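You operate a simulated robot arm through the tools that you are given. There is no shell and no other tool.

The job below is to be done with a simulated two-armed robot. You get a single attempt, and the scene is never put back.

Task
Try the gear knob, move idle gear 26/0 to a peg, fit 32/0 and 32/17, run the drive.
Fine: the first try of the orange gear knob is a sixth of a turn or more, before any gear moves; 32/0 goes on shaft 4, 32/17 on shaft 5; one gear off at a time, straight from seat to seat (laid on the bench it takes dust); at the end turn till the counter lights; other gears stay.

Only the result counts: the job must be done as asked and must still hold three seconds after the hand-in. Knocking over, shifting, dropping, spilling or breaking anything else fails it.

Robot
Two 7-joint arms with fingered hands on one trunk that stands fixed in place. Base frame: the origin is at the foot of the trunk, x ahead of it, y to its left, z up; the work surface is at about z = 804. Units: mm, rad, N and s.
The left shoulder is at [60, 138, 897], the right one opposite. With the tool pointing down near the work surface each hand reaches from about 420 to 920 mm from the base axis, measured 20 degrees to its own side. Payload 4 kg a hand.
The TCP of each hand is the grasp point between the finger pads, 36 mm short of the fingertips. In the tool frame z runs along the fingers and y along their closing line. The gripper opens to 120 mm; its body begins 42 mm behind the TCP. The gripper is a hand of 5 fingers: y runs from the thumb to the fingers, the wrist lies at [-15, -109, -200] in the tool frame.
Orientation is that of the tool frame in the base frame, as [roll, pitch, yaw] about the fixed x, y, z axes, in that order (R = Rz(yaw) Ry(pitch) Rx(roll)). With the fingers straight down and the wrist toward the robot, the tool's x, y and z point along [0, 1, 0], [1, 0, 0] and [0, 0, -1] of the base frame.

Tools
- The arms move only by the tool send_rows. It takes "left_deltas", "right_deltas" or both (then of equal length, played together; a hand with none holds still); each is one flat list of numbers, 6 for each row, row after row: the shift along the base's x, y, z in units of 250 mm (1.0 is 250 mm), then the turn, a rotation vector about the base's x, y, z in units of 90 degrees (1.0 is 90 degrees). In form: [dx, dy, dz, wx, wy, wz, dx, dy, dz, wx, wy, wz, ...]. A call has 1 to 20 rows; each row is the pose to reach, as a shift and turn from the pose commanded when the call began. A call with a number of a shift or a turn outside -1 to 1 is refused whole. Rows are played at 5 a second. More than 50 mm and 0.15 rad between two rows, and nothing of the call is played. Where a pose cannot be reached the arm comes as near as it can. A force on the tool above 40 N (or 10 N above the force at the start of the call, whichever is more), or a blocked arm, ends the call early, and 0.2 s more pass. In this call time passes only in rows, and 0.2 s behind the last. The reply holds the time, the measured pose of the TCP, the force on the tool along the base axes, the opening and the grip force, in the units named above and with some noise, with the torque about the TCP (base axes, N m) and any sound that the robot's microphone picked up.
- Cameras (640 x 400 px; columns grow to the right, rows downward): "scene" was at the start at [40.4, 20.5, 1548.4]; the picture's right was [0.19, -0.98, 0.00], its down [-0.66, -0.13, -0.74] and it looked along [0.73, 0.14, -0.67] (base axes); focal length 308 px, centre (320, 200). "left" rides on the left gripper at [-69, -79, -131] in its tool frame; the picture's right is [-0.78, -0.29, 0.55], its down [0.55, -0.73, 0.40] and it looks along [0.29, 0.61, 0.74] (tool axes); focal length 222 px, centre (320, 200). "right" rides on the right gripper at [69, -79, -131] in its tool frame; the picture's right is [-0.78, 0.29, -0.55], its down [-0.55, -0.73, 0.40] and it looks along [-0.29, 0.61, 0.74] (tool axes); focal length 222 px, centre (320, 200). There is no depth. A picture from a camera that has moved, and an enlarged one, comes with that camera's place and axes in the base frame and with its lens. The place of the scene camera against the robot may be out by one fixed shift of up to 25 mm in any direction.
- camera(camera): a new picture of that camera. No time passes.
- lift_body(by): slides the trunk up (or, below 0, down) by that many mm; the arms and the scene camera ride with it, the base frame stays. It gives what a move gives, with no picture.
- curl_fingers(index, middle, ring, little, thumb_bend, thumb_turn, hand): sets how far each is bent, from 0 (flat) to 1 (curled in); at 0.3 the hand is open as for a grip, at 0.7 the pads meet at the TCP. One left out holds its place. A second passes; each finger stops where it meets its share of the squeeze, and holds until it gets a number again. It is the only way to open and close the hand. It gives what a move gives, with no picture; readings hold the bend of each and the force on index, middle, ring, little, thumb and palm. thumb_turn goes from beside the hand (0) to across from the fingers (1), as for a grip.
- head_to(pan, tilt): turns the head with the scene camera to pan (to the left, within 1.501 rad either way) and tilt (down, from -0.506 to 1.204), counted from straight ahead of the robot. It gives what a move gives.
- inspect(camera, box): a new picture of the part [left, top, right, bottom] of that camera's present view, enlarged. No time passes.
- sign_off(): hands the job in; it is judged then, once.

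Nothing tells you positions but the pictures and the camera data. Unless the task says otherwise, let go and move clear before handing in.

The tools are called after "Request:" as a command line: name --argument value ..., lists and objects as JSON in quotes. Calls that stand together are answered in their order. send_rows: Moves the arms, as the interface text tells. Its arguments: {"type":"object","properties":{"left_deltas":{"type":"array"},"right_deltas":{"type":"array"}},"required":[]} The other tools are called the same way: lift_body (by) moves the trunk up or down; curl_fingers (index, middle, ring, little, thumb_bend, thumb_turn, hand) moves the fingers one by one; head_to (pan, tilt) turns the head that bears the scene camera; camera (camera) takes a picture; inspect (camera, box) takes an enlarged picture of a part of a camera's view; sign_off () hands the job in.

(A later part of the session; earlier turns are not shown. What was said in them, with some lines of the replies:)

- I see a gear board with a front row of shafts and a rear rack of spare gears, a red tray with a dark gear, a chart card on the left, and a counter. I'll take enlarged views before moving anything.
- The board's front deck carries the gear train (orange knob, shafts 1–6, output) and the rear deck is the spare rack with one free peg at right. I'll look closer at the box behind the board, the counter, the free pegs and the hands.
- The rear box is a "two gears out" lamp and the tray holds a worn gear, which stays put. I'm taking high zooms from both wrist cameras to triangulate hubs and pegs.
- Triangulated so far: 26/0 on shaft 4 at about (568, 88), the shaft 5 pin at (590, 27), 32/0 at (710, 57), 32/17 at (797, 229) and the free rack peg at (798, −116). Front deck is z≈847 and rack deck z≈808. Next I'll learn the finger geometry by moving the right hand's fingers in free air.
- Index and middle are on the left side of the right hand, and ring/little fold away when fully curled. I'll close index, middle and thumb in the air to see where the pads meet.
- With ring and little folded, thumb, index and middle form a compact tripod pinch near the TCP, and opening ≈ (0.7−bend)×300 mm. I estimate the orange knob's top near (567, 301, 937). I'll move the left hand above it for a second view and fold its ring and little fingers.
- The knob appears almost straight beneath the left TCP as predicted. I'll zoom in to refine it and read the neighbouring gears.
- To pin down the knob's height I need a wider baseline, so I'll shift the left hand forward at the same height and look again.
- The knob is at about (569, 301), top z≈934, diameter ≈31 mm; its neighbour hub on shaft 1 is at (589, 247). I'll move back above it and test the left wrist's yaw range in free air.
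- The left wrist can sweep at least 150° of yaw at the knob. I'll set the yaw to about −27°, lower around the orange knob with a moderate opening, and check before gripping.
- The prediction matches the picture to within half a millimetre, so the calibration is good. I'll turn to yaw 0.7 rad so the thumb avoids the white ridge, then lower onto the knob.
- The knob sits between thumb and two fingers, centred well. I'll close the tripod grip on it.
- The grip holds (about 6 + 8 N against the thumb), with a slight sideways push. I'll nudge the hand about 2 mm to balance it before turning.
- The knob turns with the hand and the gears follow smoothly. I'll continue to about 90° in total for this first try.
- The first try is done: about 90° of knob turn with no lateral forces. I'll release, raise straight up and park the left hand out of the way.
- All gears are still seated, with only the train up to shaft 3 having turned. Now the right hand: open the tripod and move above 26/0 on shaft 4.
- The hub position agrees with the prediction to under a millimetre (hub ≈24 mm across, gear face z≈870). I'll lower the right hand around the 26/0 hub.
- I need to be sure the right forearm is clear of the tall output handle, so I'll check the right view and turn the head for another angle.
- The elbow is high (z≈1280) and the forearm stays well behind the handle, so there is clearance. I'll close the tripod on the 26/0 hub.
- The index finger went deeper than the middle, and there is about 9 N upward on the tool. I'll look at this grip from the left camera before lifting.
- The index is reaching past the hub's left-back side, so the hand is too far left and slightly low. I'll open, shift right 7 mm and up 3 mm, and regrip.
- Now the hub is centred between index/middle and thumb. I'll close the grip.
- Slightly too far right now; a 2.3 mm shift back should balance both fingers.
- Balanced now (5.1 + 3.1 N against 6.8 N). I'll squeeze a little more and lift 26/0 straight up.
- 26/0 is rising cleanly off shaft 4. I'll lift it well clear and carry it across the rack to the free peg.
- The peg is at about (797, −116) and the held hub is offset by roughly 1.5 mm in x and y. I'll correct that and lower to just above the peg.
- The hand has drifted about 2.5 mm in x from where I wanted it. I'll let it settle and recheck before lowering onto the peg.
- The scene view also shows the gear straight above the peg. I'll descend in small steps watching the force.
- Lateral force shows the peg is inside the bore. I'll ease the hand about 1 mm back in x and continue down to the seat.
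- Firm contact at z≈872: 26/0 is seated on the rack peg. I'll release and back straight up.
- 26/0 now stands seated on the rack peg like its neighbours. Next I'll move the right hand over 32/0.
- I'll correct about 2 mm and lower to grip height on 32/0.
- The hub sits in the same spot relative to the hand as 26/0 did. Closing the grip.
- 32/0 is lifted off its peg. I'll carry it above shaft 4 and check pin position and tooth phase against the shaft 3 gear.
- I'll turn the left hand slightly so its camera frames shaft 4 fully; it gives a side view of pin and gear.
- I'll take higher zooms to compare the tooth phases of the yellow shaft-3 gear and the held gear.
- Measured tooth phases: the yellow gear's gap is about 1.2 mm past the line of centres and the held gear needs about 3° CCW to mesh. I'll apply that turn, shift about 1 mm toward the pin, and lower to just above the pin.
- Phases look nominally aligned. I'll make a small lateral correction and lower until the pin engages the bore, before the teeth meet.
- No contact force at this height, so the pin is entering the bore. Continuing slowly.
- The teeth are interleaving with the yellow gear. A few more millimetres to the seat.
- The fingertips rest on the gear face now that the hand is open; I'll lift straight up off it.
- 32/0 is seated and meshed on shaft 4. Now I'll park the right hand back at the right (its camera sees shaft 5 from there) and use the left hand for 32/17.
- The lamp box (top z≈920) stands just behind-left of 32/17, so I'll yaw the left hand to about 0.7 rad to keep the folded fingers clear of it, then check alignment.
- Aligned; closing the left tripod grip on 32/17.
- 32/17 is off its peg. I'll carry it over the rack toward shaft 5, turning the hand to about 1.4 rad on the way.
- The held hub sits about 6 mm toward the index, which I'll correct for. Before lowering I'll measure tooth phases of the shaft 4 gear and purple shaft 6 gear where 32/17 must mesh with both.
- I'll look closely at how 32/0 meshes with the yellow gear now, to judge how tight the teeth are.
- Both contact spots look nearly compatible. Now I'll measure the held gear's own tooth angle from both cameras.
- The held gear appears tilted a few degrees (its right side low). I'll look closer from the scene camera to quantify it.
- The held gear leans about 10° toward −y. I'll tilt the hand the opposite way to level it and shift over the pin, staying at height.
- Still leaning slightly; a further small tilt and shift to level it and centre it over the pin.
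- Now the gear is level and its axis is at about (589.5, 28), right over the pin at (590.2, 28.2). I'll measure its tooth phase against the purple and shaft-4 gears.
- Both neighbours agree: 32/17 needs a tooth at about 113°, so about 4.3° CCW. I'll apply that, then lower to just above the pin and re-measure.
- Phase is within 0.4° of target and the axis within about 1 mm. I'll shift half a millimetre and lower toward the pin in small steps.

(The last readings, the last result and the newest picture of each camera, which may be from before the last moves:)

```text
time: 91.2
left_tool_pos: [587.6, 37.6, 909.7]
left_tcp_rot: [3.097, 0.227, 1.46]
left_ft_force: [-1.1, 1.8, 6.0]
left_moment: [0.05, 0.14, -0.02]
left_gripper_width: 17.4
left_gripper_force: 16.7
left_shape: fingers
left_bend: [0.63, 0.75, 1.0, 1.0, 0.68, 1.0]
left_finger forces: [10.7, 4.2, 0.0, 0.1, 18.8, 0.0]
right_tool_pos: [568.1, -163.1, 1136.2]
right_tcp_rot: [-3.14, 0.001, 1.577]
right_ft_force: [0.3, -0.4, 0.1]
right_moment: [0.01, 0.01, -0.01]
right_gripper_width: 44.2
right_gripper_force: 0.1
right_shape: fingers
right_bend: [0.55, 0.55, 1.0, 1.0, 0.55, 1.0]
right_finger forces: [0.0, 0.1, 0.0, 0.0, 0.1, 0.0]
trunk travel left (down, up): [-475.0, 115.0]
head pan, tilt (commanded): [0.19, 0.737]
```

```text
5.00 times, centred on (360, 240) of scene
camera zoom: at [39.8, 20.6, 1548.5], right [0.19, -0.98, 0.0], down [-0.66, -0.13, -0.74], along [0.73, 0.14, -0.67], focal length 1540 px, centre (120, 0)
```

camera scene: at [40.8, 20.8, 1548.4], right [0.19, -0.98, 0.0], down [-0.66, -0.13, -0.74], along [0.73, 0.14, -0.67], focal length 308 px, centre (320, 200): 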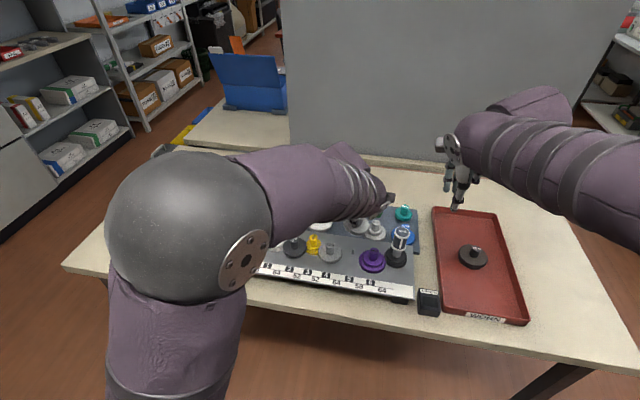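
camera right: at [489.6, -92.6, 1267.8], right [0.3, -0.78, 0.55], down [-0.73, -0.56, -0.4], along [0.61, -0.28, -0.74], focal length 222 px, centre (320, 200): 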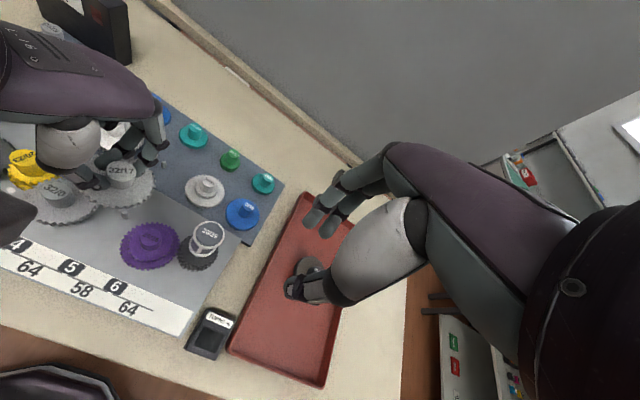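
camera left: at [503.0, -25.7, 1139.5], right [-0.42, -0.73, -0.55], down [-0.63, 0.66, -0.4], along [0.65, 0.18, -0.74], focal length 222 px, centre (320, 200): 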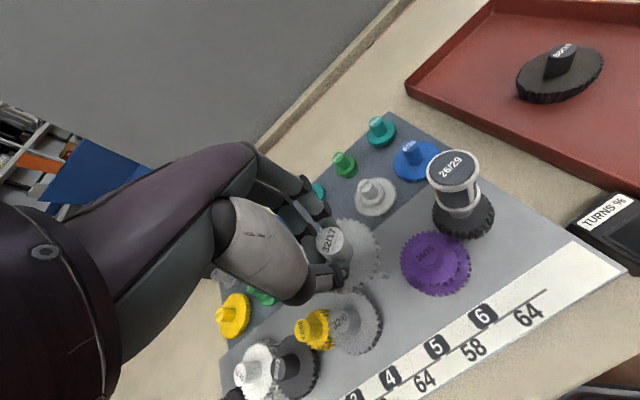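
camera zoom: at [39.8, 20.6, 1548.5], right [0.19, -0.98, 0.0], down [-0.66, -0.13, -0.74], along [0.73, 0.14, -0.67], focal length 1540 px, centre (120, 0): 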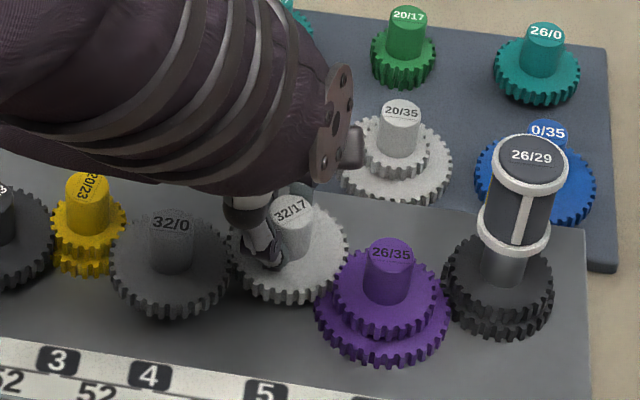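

Contact at the seat height with 6 N. I'll release 32/17 gently and check that it sits level and meshed.

Request:
curl_fingers --hand "left" --index 0.6 --middle 0.6 --thumb_bend 0.6

Request:
inspect --camera "left" --box '[280, 190, 440, 310]'

Request:
inspect --camera "right" --box '[70, 160, 180, 250]'

Request:
inspect --camera "scene" --box '[310, 200, 410, 280]'

```text
time: 92.2
left_tool_pos: [586.5, 38.1, 911.7]
left_tcp_rot: [3.092, 0.227, 1.462]
left_ft_force: [1.3, 1.9, 24.5]
left_moment: [0.04, 0.1, -0.04]
left_gripper_width: 24.5
left_gripper_force: 12.2
left_shape: fingers
left_bend: [0.6, 0.61, 1.0, 1.0, 0.63, 1.0]
left_finger forces: [0.0, 7.4, 0.1, 0.0, 17.1, 0.0]
right_tool_pos: [568.1, -163.4, 1137.5]
right_tcp_rot: [3.14, -0.001, 1.578]
right_ft_force: [0.6, -0.1, -0.2]
right_moment: [-0.01, -0.01, 0.01]
right_gripper_width: 44.2
right_gripper_force: 0.0
right_shape: fingers
right_bend: [0.55, 0.55, 1.0, 1.0, 0.55, 1.0]
right_finger forces: [0.0, 0.0, 0.0, 0.0, 0.0, 0.0]
trunk travel left (down, up): [-475.0, 115.0]
head pan, tilt (commanded): [0.19, 0.737]
```

```text
3.33 times, centred on (360, 250) of left
camera zoom: at [497.6, 9.0, 1050.7], right [-0.36, -0.86, -0.37], down [-0.66, 0.52, -0.54], along [0.66, 0.05, -0.75], focal length 740 px, centre (187, 33)
```

zoom: 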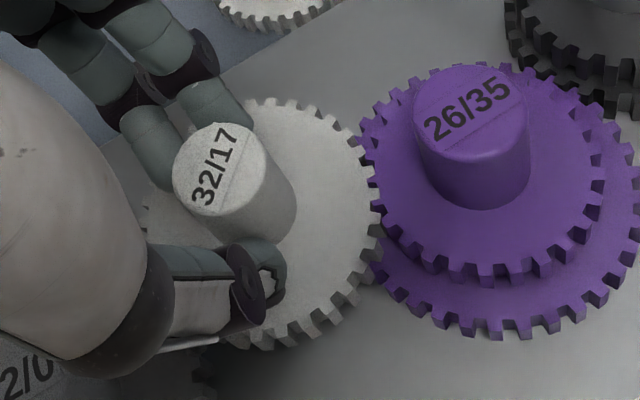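

```text
4.44 times, centred on (125, 205) of right
camera zoom: at [487.9, -93.0, 1268.6], right [0.3, -0.78, 0.55], down [-0.73, -0.55, -0.4], along [0.62, -0.28, -0.74], focal length 987 px, centre (1187, 178)
```

zoom: 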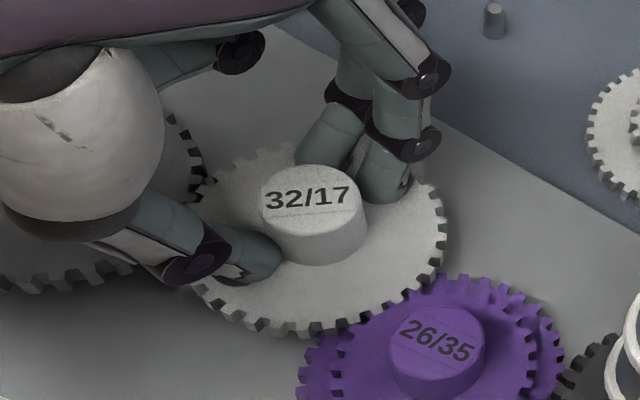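

```text
5.00 times, centred on (360, 240) of scene
camera zoom: at [38.7, 20.5, 1548.6], right [0.19, -0.98, 0.0], down [-0.66, -0.13, -0.74], along [0.73, 0.14, -0.67], focal length 1540 px, centre (120, 0)
```

zoom: 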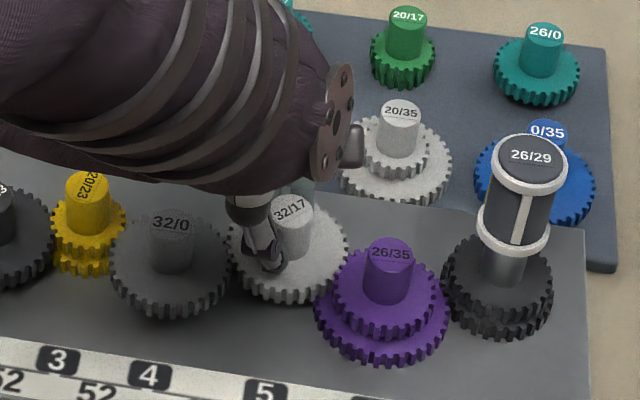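

The opening thumb presses on the gear face. I'll ease up a few millimetres along the hand's tilted axis, then open further.

Request:
send_rows --left_deltas '[0, 0.002, 0.009, 0, 0, 0, 0, 0.0038, 0.016, 0, 0, 0]'

Request:
curl_fingers --hand "left" --index 0.55 --middle 0.55 --thumb_bend 0.55

Request:
inspect --camera "right" --box '[70, 160, 180, 250]'

Request:
inspect --camera "left" --box '[280, 190, 440, 310]'

```text
time: 92.8
left_tool_pos: [584.7, 38.4, 912.3]
left_tcp_rot: [3.103, 0.224, 1.463]
left_ft_force: [0.5, -0.6, 6.5]
left_moment: [0.0, -0.04, -0.01]
left_gripper_width: 27.1
left_gripper_force: 3.6
left_shape: fingers
left_bend: [0.6, 0.6, 1.0, 1.0, 0.62, 1.0]
left_finger forces: [0.1, 4.0, 0.1, 0.0, 2.8, 0.0]
right_tool_pos: [569.1, -162.3, 1137.6]
right_tcp_rot: [-3.141, 0.0, 1.576]
right_ft_force: [0.2, -0.1, 0.1]
right_moment: [0.02, 0.03, -0.03]
right_gripper_width: 44.4
right_gripper_force: 0.1
right_shape: fingers
right_bend: [0.55, 0.55, 1.0, 1.0, 0.55, 1.0]
right_finger forces: [0.0, 0.0, 0.0, 0.1, 0.0, 0.1]
trunk travel left (down, up): [-475.0, 115.0]
head pan, tilt (commanded): [0.19, 0.737]
```

```text
time: 93.8
left_tool_pos: [587.0, 38.8, 912.7]
left_tcp_rot: [3.097, 0.223, 1.461]
left_ft_force: [0.3, -0.4, 1.0]
left_moment: [0.02, -0.02, 0.03]
left_gripper_width: 44.6
left_gripper_force: 0.3
left_shape: fingers
left_bend: [0.55, 0.55, 1.0, 1.0, 0.55, 1.0]
left_finger forces: [0.0, 0.4, 0.0, 0.1, 0.2, 0.0]
right_tool_pos: [569.8, -162.4, 1137.1]
right_tcp_rot: [-3.141, 0.0, 1.579]
right_ft_force: [-0.6, 0.3, 0.8]
right_moment: [-0.02, -0.01, -0.03]
right_gripper_width: 44.2
right_gripper_force: 0.1
right_shape: fingers
right_bend: [0.55, 0.55, 1.0, 1.0, 0.55, 1.0]
right_finger forces: [0.0, 0.0, 0.0, 0.0, 0.0, 0.0]
trunk travel left (down, up): [-475.0, 115.0]
head pan, tilt (commanded): [0.19, 0.737]
```

```text
4.44 times, centred on (125, 205) of right
camera zoom: at [489.2, -93.0, 1267.9], right [0.3, -0.78, 0.55], down [-0.73, -0.55, -0.4], along [0.61, -0.28, -0.74], focal length 987 px, centre (1187, 178)
```

zoom: 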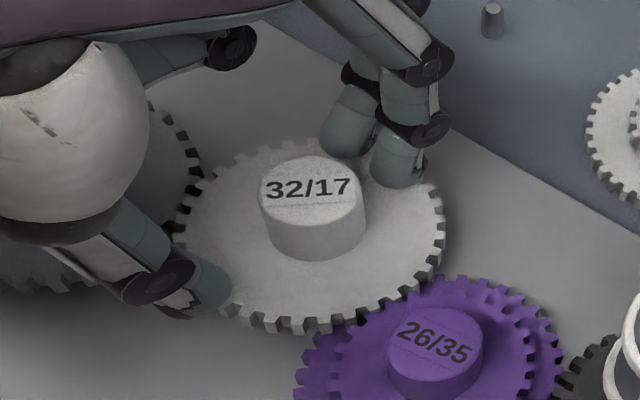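

```text
3.33 times, centred on (360, 250) of left
camera zoom: at [498.0, 9.8, 1052.9], right [-0.36, -0.86, -0.37], down [-0.66, 0.52, -0.54], along [0.65, 0.05, -0.76], focal length 740 px, centre (187, 33)
```

zoom: 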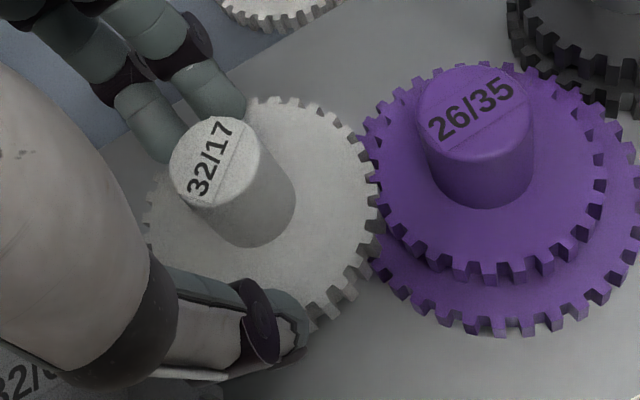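

Released cleanly. I'll withdraw along the hand axis and straighten the hand at height.

Request:
send_rows --left_deltas '[0, 0.01, 0.04, 0, 0, 0, 0, 0.024, 0.1, 0, 0, 0, 0, 0.043, 0.18, 0, 0, 0, 0, 0.067, 0.28, 0, 0, 0, 0, 0.09, 0.38, 0.05, 0, 0, 0, 0.12, 0.46, 0.1, 0, 0, 0, 0.16, 0.5, 0.146, 0, 0]'

Request:
camera --camera "right"

Request:
inspect --camera "right" --box '[0, 130, 240, 280]'

Request:
inspect --camera "scene" --box '[290, 190, 430, 290]'

```text
time: 95.4
left_tool_pos: [587.1, 79.8, 1038.3]
left_tcp_rot: [3.123, -0.001, 1.465]
left_ft_force: [0.5, 0.7, -0.6]
left_moment: [0.0, 0.01, 0.03]
left_gripper_width: 44.4
left_gripper_force: 0.1
left_shape: fingers
left_bend: [0.55, 0.55, 1.0, 1.0, 0.55, 1.0]
left_finger forces: [0.0, 0.0, 0.0, 0.0, 0.0, 0.0]
right_tool_pos: [568.8, -162.4, 1137.9]
right_tcp_rot: [3.141, 0.0, 1.577]
right_ft_force: [1.0, 0.3, 0.0]
right_moment: [0.03, -0.01, -0.01]
right_gripper_width: 44.1
right_gripper_force: 0.1
right_shape: fingers
right_bend: [0.55, 0.55, 1.0, 1.0, 0.55, 1.0]
right_finger forces: [0.1, 0.0, 0.1, 0.0, 0.1, 0.0]
trunk travel left (down, up): [-475.0, 115.0]
head pan, tilt (commanded): [0.19, 0.737]
```

```text
taken
camera right: at [489.2, -93.2, 1267.9], right [0.3, -0.78, 0.55], down [-0.73, -0.55, -0.4], along [0.61, -0.28, -0.74], focal length 222 px, centre (320, 200)
```

right: 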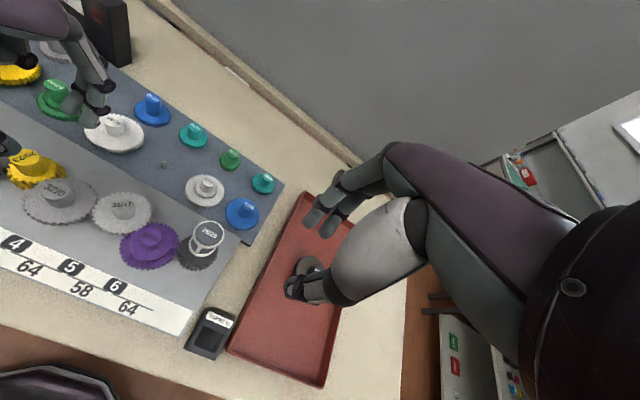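

```text
2.67 times, centred on (120, 205) of right
camera zoom: at [489.2, -93.2, 1267.9], right [0.3, -0.78, 0.55], down [-0.73, -0.55, -0.4], along [0.61, -0.28, -0.74], focal length 592 px, centre (853, 187)
```

zoom: 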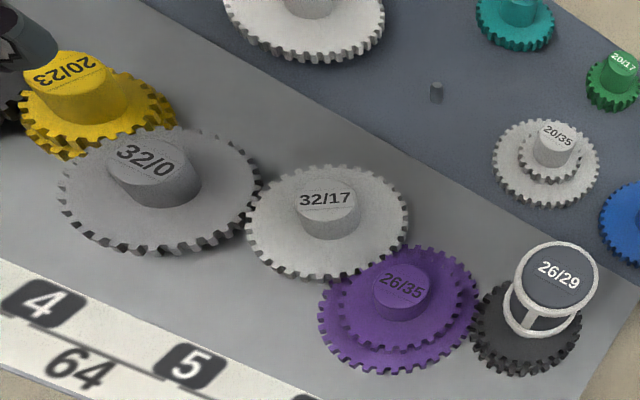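

```text
4.00 times, centred on (360, 240) of scene
camera zoom: at [40.3, 20.3, 1548.4], right [0.19, -0.98, 0.0], down [-0.66, -0.13, -0.74], along [0.73, 0.14, -0.67], focal length 1232 px, centre (160, 40)
```

zoom: 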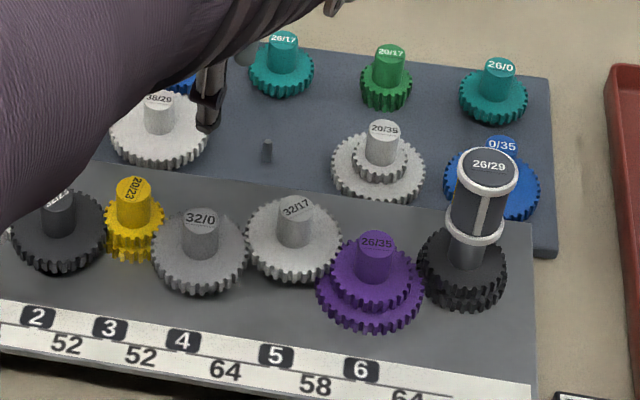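

All three moves are done and the whole train is in place. Now the left hand goes back to the orange knob to run the drive.

Request:
send_rows --left_deltas '[0, 0.15, 0.0, 0, 0, -0.07, -0.01, 0.3, 0, 0, 0, -0.15, -0.03, 0.45, 0, 0, 0, -0.23, -0.05, 0.6, 0, 0, 0, -0.31, -0.07, 0.75, 0, 0, 0, -0.39, -0.07, 0.88, 0, 0, 0, -0.47, -0.07, 0.885, -0.1, 0.012, 0, -0.55, -0.07, 0.885, -0.1, 0.012, 0, -0.551]'

Request:
curl_fingers --hand "left" --index 0.5 --middle 0.5 --thumb_bend 0.5

Request:
camera --camera "left"

Request:
inspect --camera "left" --box '[320, 230, 400, 290]'

```text
time: 97.2
left_tool_pos: [567.4, 300.0, 1011.4]
left_tcp_rot: [3.132, -0.02, 0.598]
left_ft_force: [0.4, 0.1, -1.0]
left_moment: [0.06, -0.01, 0.02]
left_gripper_width: 44.6
left_gripper_force: 0.1
left_shape: fingers
left_bend: [0.55, 0.55, 1.0, 1.0, 0.55, 1.0]
left_finger forces: [0.0, 0.1, 0.0, 0.0, 0.0, 0.1]
right_tool_pos: [568.9, -163.9, 1138.0]
right_tcp_rot: [3.139, 0.0, 1.577]
right_ft_force: [-0.4, 0.3, -0.6]
right_moment: [-0.01, 0.03, 0.0]
right_gripper_width: 44.2
right_gripper_force: 0.1
right_shape: fingers
right_bend: [0.55, 0.55, 1.0, 1.0, 0.55, 1.0]
right_finger forces: [0.0, 0.1, 0.0, 0.0, 0.1, 0.0]
trunk travel left (down, up): [-475.0, 115.0]
head pan, tilt (commanded): [0.19, 0.737]
```

```text
time: 98.2
left_tool_pos: [566.8, 301.6, 1012.2]
left_tcp_rot: [3.133, -0.018, 0.596]
left_ft_force: [-0.4, 0.3, -0.6]
left_moment: [0.02, 0.02, -0.01]
left_gripper_width: 59.2
left_gripper_force: 0.0
left_shape: fingers
left_bend: [0.5, 0.5, 1.0, 1.0, 0.5, 1.0]
left_finger forces: [0.1, 0.1, 0.0, 0.0, 0.0, 0.1]
right_tool_pos: [570.6, -161.8, 1137.9]
right_tcp_rot: [3.141, 0.0, 1.579]
right_ft_force: [-0.2, -0.2, -0.3]
right_moment: [0.02, 0.02, 0.01]
right_gripper_width: 44.3
right_gripper_force: 0.1
right_shape: fingers
right_bend: [0.55, 0.55, 1.0, 1.0, 0.55, 1.0]
right_finger forces: [0.0, 0.0, 0.0, 0.0, 0.1, 0.0]
trunk travel left (down, up): [-475.0, 115.0]
head pan, tilt (commanded): [0.19, 0.737]
```

```text
taken
camera left: at [463.1, 326.8, 1141.2], right [-0.8, -0.2, -0.56], down [0.05, 0.92, -0.39], along [0.6, -0.34, -0.73], focal length 222 px, centre (320, 200)
```

left: 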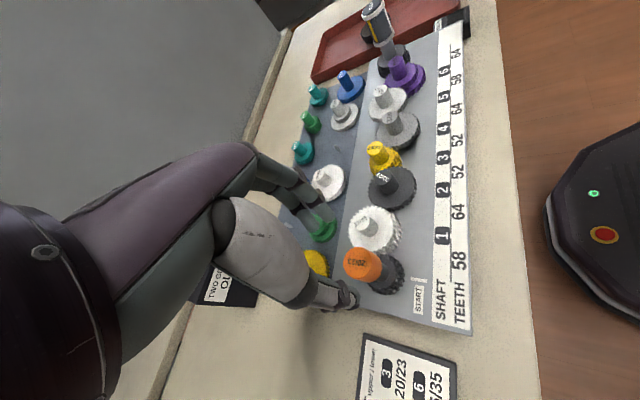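

```text
6.67 times, centred on (360, 260) of left
camera zoom: at [463.1, 326.8, 1141.2], right [-0.8, -0.2, -0.56], down [0.05, 0.92, -0.39], along [0.6, -0.34, -0.73], focal length 1481 px, centre (53, -200)
```

zoom: 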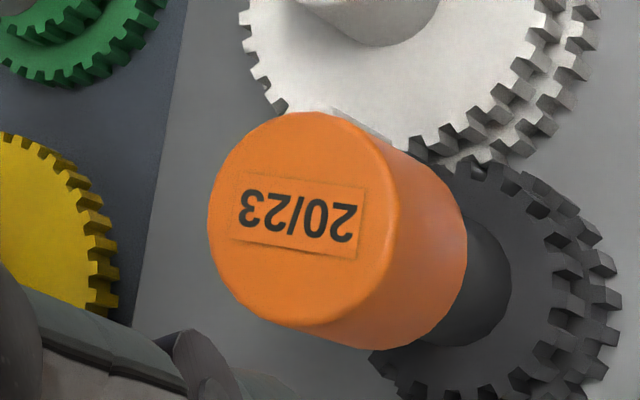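

The knob's ridge is now at its right side. I'll start the drive stroke from yaw 1.2 rad so the fingers straddle clear of it, and check alignment partway down.

Request:
send_rows --left_deltas '[0.001, 0, 0, 0, 0.004, 0.08, 0.003, 0, 0, 0, 0.008, 0.16, 0.005, -0.001, 0, 0, 0.014, 0.24, 0.0072, -0.002, 0, 0, 0.014, 0.32, 0.0072, -0.002, -0.08, 0, 0.014, 0.384, 0.0072, -0.002, -0.15, 0, 0.014, 0.384, 0.0072, -0.002, -0.15, 0, 0.014, 0.384]'

Request:
inspect --camera "left" --box '[260, 180, 440, 320]'

```text
time: 99.8
left_tool_pos: [571.6, 300.2, 975.9]
left_tcp_rot: [-3.132, -0.006, 1.201]
left_ft_force: [-0.2, -0.4, 0.3]
left_moment: [0.04, -0.03, -0.01]
left_gripper_width: 59.4
left_gripper_force: 0.1
left_shape: fingers
left_bend: [0.5, 0.5, 1.0, 1.0, 0.5, 1.0]
left_finger forces: [0.0, 0.0, 0.1, 0.1, 0.1, 0.0]
right_tool_pos: [569.4, -162.3, 1137.7]
right_tcp_rot: [3.141, 0.0, 1.578]
right_ft_force: [-0.1, 0.6, -0.4]
right_moment: [0.04, 0.01, 0.01]
right_gripper_width: 44.2
right_gripper_force: 0.0
right_shape: fingers
right_bend: [0.55, 0.55, 1.0, 1.0, 0.55, 1.0]
right_finger forces: [0.0, 0.0, 0.0, 0.0, 0.1, 0.0]
trunk travel left (down, up): [-475.0, 115.0]
head pan, tilt (commanded): [0.19, 0.737]
```

```text
2.86 times, centred on (350, 250) of left
camera zoom: at [472.5, 263.0, 1106.1], right [-0.56, -0.62, -0.55], down [-0.49, 0.78, -0.39], along [0.67, 0.05, -0.74], focal length 635 px, centre (234, 57)
```

zoom: 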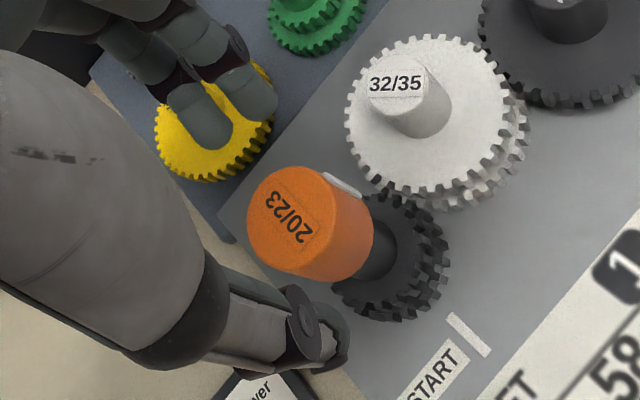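

Request:
send_rows --left_deltas '[-0.0092, 0.0032, -0.07, 0, 0, 0, -0.0092, 0.0032, -0.136, 0, 0, 0, -0.0092, 0.0032, -0.136, 0, 0, 0]'

Request:
curl_fingers --hand "left" --index 0.68 --middle 0.68 --thumb_bend 0.69

Request:
inspect --camera "left" --box '[260, 180, 440, 320]'

Request:
inspect --camera "scene" --box '[405, 275, 455, 325]'

```text
time: 100.6
left_tool_pos: [569.4, 300.2, 941.1]
left_tcp_rot: [-3.133, -0.006, 1.201]
left_ft_force: [-0.5, 0.2, 0.1]
left_moment: [0.0, -0.03, 0.0]
left_gripper_width: 59.1
left_gripper_force: 0.0
left_shape: fingers
left_bend: [0.5, 0.5, 1.0, 1.0, 0.5, 1.0]
left_finger forces: [0.0, 0.1, 0.0, 0.0, 0.0, 0.0]
right_tool_pos: [568.4, -162.6, 1136.1]
right_tcp_rot: [-3.141, 0.0, 1.577]
right_ft_force: [-0.2, 0.1, 0.4]
right_moment: [-0.01, 0.01, -0.02]
right_gripper_width: 44.4
right_gripper_force: 0.0
right_shape: fingers
right_bend: [0.55, 0.55, 1.0, 1.0, 0.55, 1.0]
right_finger forces: [0.0, 0.0, 0.0, 0.0, 0.0, 0.0]
trunk travel left (down, up): [-475.0, 115.0]
head pan, tilt (commanded): [0.19, 0.737]
```

```text
time: 101.6
left_tool_pos: [569.2, 299.5, 941.3]
left_tcp_rot: [-3.132, -0.006, 1.202]
left_ft_force: [6.0, -1.3, -1.1]
left_moment: [-0.06, -0.2, -0.01]
left_gripper_width: 26.2
left_gripper_force: 9.8
left_shape: fingers
left_bend: [0.62, 0.64, 1.0, 1.0, 0.64, 1.0]
left_finger forces: [6.5, 5.7, 0.0, 0.1, 7.1, 0.0]
right_tool_pos: [569.2, -162.4, 1137.0]
right_tcp_rot: [-3.14, 0.001, 1.579]
right_ft_force: [0.9, 0.2, -0.2]
right_moment: [0.04, 0.0, -0.01]
right_gripper_width: 44.5
right_gripper_force: 0.0
right_shape: fingers
right_bend: [0.55, 0.55, 1.0, 1.0, 0.55, 1.0]
right_finger forces: [0.0, 0.1, 0.0, 0.1, 0.1, 0.0]
trunk travel left (down, up): [-475.0, 115.0]
head pan, tilt (commanded): [0.19, 0.737]
```

```text
2.86 times, centred on (350, 250) of left
camera zoom: at [470.6, 263.3, 1071.5], right [-0.56, -0.62, -0.55], down [-0.49, 0.78, -0.39], along [0.67, 0.05, -0.74], focal length 635 px, centre (234, 57)
```

zoom: 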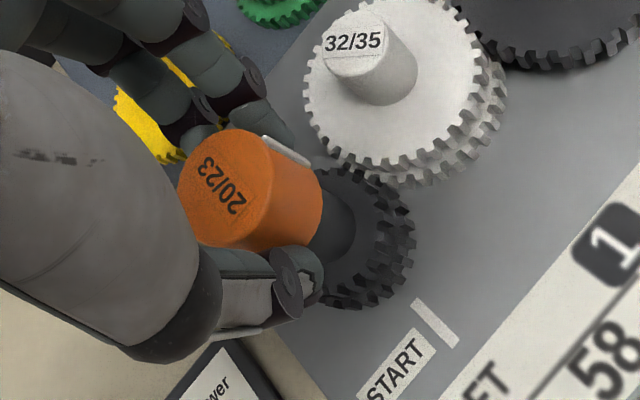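

```text
8.00 times, centred on (430, 300) of scene
camera zoom: at [41.1, 20.4, 1548.4], right [0.19, -0.98, 0.0], down [-0.66, -0.13, -0.74], along [0.73, 0.14, -0.67], focal length 2464 px, centre (-560, -600)
```

zoom: 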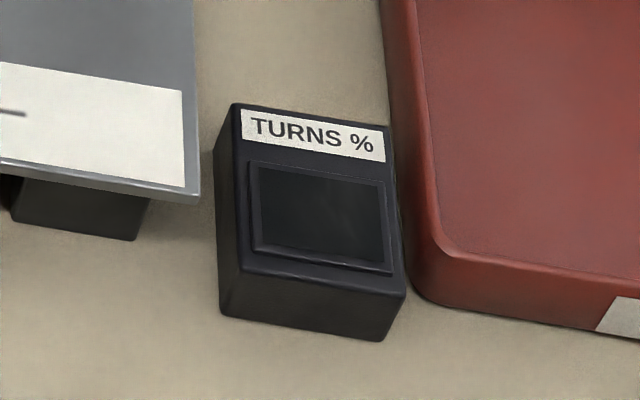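

Good grip. I'll balance it with a 2 mm nudge and make the first driving stroke counter-clockwise, watching the counter.

Request:
send_rows --left_deltas '[0.0076, -0.0028, 0, 0, 0, 0]'

Request:
send_rows --left_deltas '[0.0012, 0.0011, 0, 0, 0, 0.081, 0.0023, 0.0022, 0, 0, 0, 0.162, 0.0034, 0.0034, 0, 0, 0, 0.243, 0.0041, 0.0048, 0, 0, 0, 0.324]'

Request:
inspect --camera "scene" --box '[360, 215, 460, 325]'

Request:
inspect --camera "right" --box '[0, 130, 250, 350]'

```text
time: 102.0
left_tool_pos: [571.5, 299.4, 940.0]
left_tcp_rot: [-3.132, -0.003, 1.201]
left_ft_force: [-1.0, -0.6, -1.5]
left_moment: [-0.08, -0.03, 0.01]
left_gripper_width: 26.5
left_gripper_force: 9.0
left_shape: fingers
left_bend: [0.63, 0.64, 1.0, 1.0, 0.64, 1.0]
left_finger forces: [5.2, 4.1, 0.1, 0.0, 8.9, 0.1]
right_tool_pos: [569.5, -161.9, 1137.4]
right_tcp_rot: [3.141, 0.001, 1.578]
right_ft_force: [-1.4, 0.4, 0.4]
right_moment: [0.02, -0.03, -0.04]
right_gripper_width: 44.0
right_gripper_force: 0.0
right_shape: fingers
right_bend: [0.55, 0.55, 1.0, 1.0, 0.55, 1.0]
right_finger forces: [0.0, 0.1, 0.0, 0.0, 0.1, 0.0]
trunk travel left (down, up): [-475.0, 115.0]
head pan, tilt (commanded): [0.19, 0.737]
```

```text
time: 103.0
left_tool_pos: [573.2, 300.3, 940.4]
left_tcp_rot: [-3.133, -0.004, 1.712]
left_ft_force: [-2.1, -2.6, -3.7]
left_moment: [-0.09, 0.04, 0.02]
left_gripper_width: 26.3
left_gripper_force: 8.5
left_shape: fingers
left_bend: [0.64, 0.65, 1.0, 1.0, 0.63, 1.0]
left_finger forces: [4.5, 3.0, 0.0, 0.0, 9.9, 0.0]
right_tool_pos: [568.6, -164.0, 1136.0]
right_tcp_rot: [3.141, 0.0, 1.576]
right_ft_force: [0.2, -0.1, -0.8]
right_moment: [0.0, 0.0, 0.0]
right_gripper_width: 44.3
right_gripper_force: 0.0
right_shape: fingers
right_bend: [0.55, 0.55, 1.0, 1.0, 0.55, 1.0]
right_finger forces: [0.0, 0.0, 0.1, 0.0, 0.0, 0.0]
trunk travel left (down, up): [-475.0, 115.0]
head pan, tilt (commanded): [0.19, 0.737]
```

```text
3.64 times, centred on (410, 270) of scene
camera zoom: at [40.7, 20.1, 1548.3], right [0.19, -0.98, 0.0], down [-0.66, -0.13, -0.74], along [0.73, 0.14, -0.67], focal length 1120 px, centre (-7, -54)
```

zoom: 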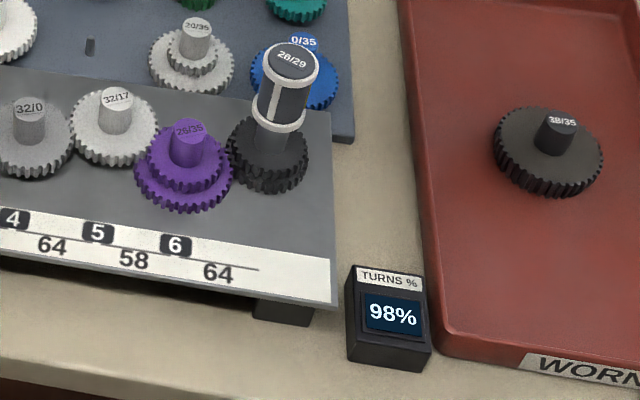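

```text
1.82 times, centred on (125, 240) of right
camera zoom: at [489.5, -93.4, 1267.6], right [0.3, -0.78, 0.55], down [-0.73, -0.55, -0.4], along [0.61, -0.28, -0.74], focal length 404 px, centre (674, 127)
```

zoom: 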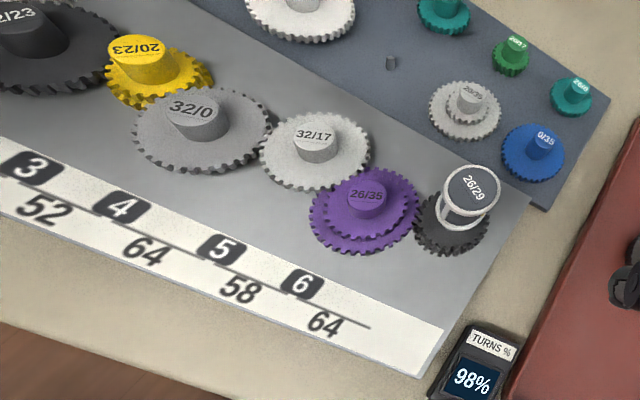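

The counter has lit, showing 98%, which matches the gear ratio (23·32/(26·29) ≈ 97.6%). I'll release the knob, raise straight up and confirm it stays lit.

Request:
curl_fingers --hand "left" --index 0.48 --middle 0.48 --thumb_bend 0.48

Request:
inspect --camera "scene" --box '[405, 275, 455, 325]'

Request:
inspect --camera "left" --box '[260, 180, 440, 320]'

```text
time: 104.0
left_tool_pos: [572.4, 301.0, 941.8]
left_tcp_rot: [-3.131, -0.006, 1.711]
left_ft_force: [0.0, 0.8, 0.2]
left_moment: [-0.03, -0.01, 0.03]
left_gripper_width: 65.2
left_gripper_force: 0.0
left_shape: fingers
left_bend: [0.48, 0.48, 1.0, 1.0, 0.48, 1.0]
left_finger forces: [0.0, 0.0, 0.0, 0.1, 0.0, 0.1]
right_tool_pos: [569.6, -161.3, 1138.3]
right_tcp_rot: [-3.141, 0.001, 1.577]
right_ft_force: [0.1, -0.6, -0.2]
right_moment: [0.01, 0.02, 0.0]
right_gripper_width: 43.9
right_gripper_force: 0.1
right_shape: fingers
right_bend: [0.55, 0.55, 1.0, 1.0, 0.55, 1.0]
right_finger forces: [0.1, 0.0, 0.1, 0.1, 0.0, 0.0]
trunk travel left (down, up): [-475.0, 115.0]
head pan, tilt (commanded): [0.19, 0.737]
```

```text
8.00 times, centred on (430, 300) of scene
camera zoom: at [40.4, 20.5, 1548.4], right [0.19, -0.98, 0.0], down [-0.66, -0.13, -0.74], along [0.73, 0.14, -0.67], focal length 2464 px, centre (-560, -600)
```

zoom: 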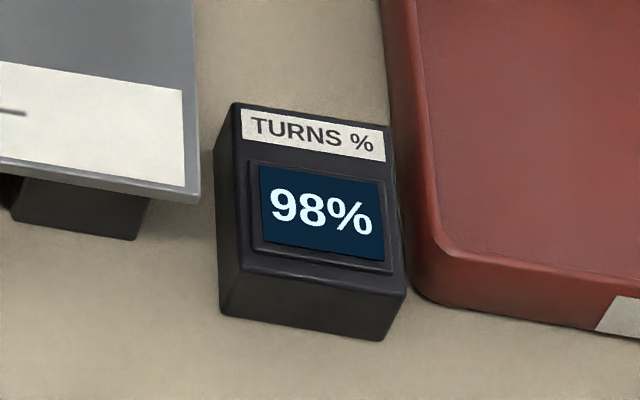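

```text
2.86 times, centred on (350, 250) of left
camera zoom: at [504.1, 221.1, 1072.2], right [-0.18, -0.82, -0.55], down [-0.81, 0.44, -0.39], along [0.56, 0.37, -0.74], focal length 635 px, centre (234, 57)
```

zoom: 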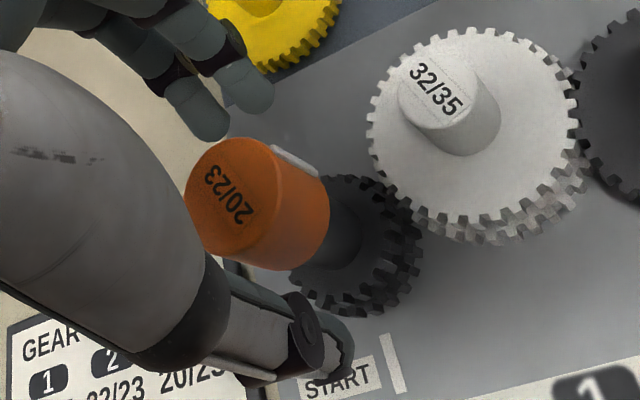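

The counter stays lit at 98%. Raising the left hand clear and parking it, then a final check of every gear.

Request:
send_rows --left_deltas '[0, 0, 0.08, 0, 0, 0, 0, 0, 0.2, 0, 0, 0, 0, 0, 0.36, 0, 0, 0, 0, 0.05, 0.5, 0, 0, 0, 0, 0.15, 0.6, 0, 0, -0.04, 0, 0.3, 0.62, 0, 0, -0.08, 0, 0.4, 0.62, 0, 0, -0.09]'

Request:
camera --camera "scene"

Request:
inspect --camera "scene" --box '[225, 180, 445, 320]'

Request:
inspect --camera "right" --box '[0, 130, 250, 350]'

Request:
inspect --camera "left" --box '[320, 60, 640, 300]'

```text
time: 105.6
left_tool_pos: [573.3, 401.9, 1096.5]
left_tcp_rot: [-3.13, -0.004, 1.568]
left_ft_force: [1.0, -0.1, -0.3]
left_moment: [0.01, -0.01, -0.02]
left_gripper_width: 65.5
left_gripper_force: 0.1
left_shape: fingers
left_bend: [0.48, 0.48, 1.0, 1.0, 0.48, 1.0]
left_finger forces: [0.1, 0.0, 0.0, 0.0, 0.1, 0.0]
right_tool_pos: [569.8, -163.0, 1137.6]
right_tcp_rot: [-3.141, 0.0, 1.579]
right_ft_force: [-0.2, -0.8, -0.3]
right_moment: [0.0, -0.03, 0.01]
right_gripper_width: 44.2
right_gripper_force: 0.1
right_shape: fingers
right_bend: [0.55, 0.55, 1.0, 1.0, 0.55, 1.0]
right_finger forces: [0.0, 0.1, 0.0, 0.1, 0.0, 0.0]
trunk travel left (down, up): [-475.0, 115.0]
head pan, tilt (commanded): [0.19, 0.737]
```

```text
taken
camera scene: at [40.5, 20.8, 1548.4], right [0.19, -0.98, 0.0], down [-0.66, -0.13, -0.74], along [0.73, 0.14, -0.67], focal length 308 px, centre (320, 200)
```

scene: 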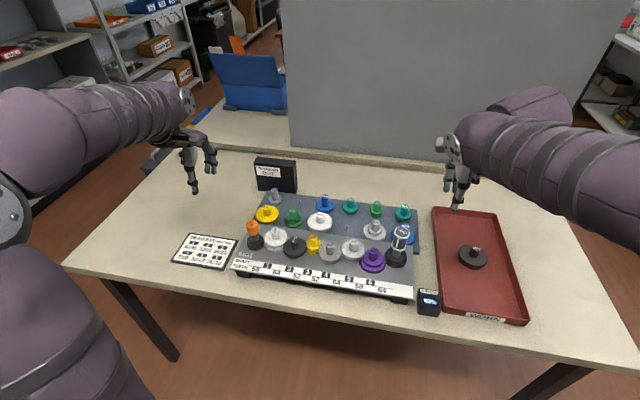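

```text
2.86 times, centred on (335, 250) of scene
camera zoom: at [40.5, 20.8, 1548.4], right [0.19, -0.98, 0.0], down [-0.66, -0.13, -0.74], along [0.73, 0.14, -0.67], focal length 880 px, centre (277, 57)
```

zoom: 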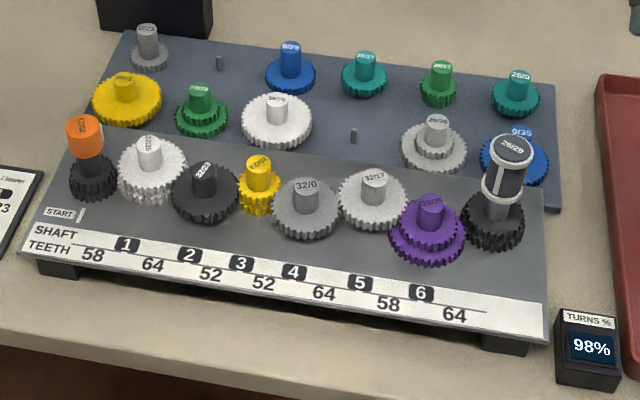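

```text
1.82 times, centred on (125, 240) of right
camera zoom: at [489.4, -92.8, 1267.9], right [0.3, -0.78, 0.55], down [-0.73, -0.55, -0.4], along [0.61, -0.28, -0.74], focal length 404 px, centre (674, 127)
```

zoom: 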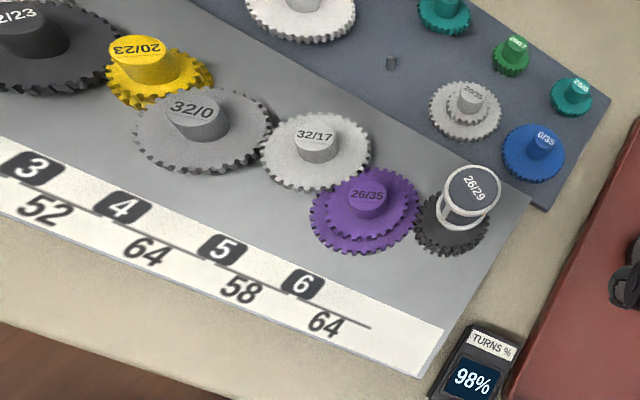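

```text
1.67 times, centred on (480, 180) of left
camera zoom: at [493.7, 333.4, 1227.1], right [-0.3, -0.78, -0.55], down [-0.74, 0.55, -0.39], along [0.61, 0.29, -0.74], focal length 370 px, centre (53, 233)
```

zoom: 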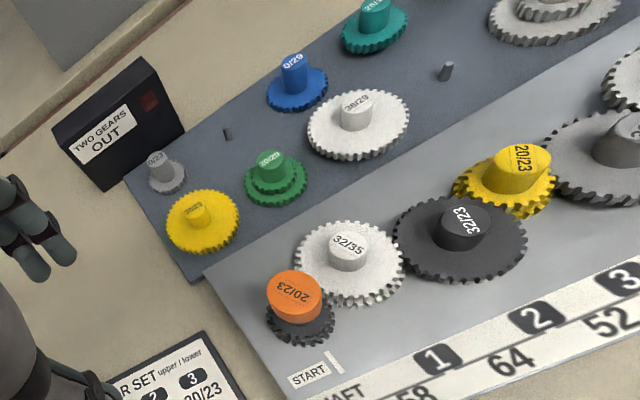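

Everything checks out:
- 26/0 is on the rack peg.
- 32/0 is on shaft 4 and 32/17 is on shaft 5, both meshed.
- The other gears are still in their seats.
- The "two gears out" lamp is dark.
- The counter holds at 98%.
- Both hands are clear.

I'm handing the job in.

Request:
sign_off

```text
The job is handed in.
```

The job is done and handed in, with the counter lit at 98% when I last checked. That matches the ratio I worked out for this gear set (about 97.6%).

- **First try:** I turned the orange knob about 90° before moving any gear, more than the sixth of a turn asked for.
- **26/0:** It went straight from shaft 4 to the free rack peg.
- **32/0 and 32/17:** 32/0 is on shaft 4 and 32/17 is on shaft 5, both seated and meshed with their neighbours. 32/17 tilted in the hand on the way over, so I levelled it before lowering it onto its shaft.
- **Rules kept:** Only one gear was off at a time and none touched the bench. The other gears stayed in their seats, and the "two gears out" lamp was dark in every picture.
- **Final turn:** I turned the knob about 30° further the same way, and the counter lit and stayed lit after I let go. Both hands were clear at hand-in.
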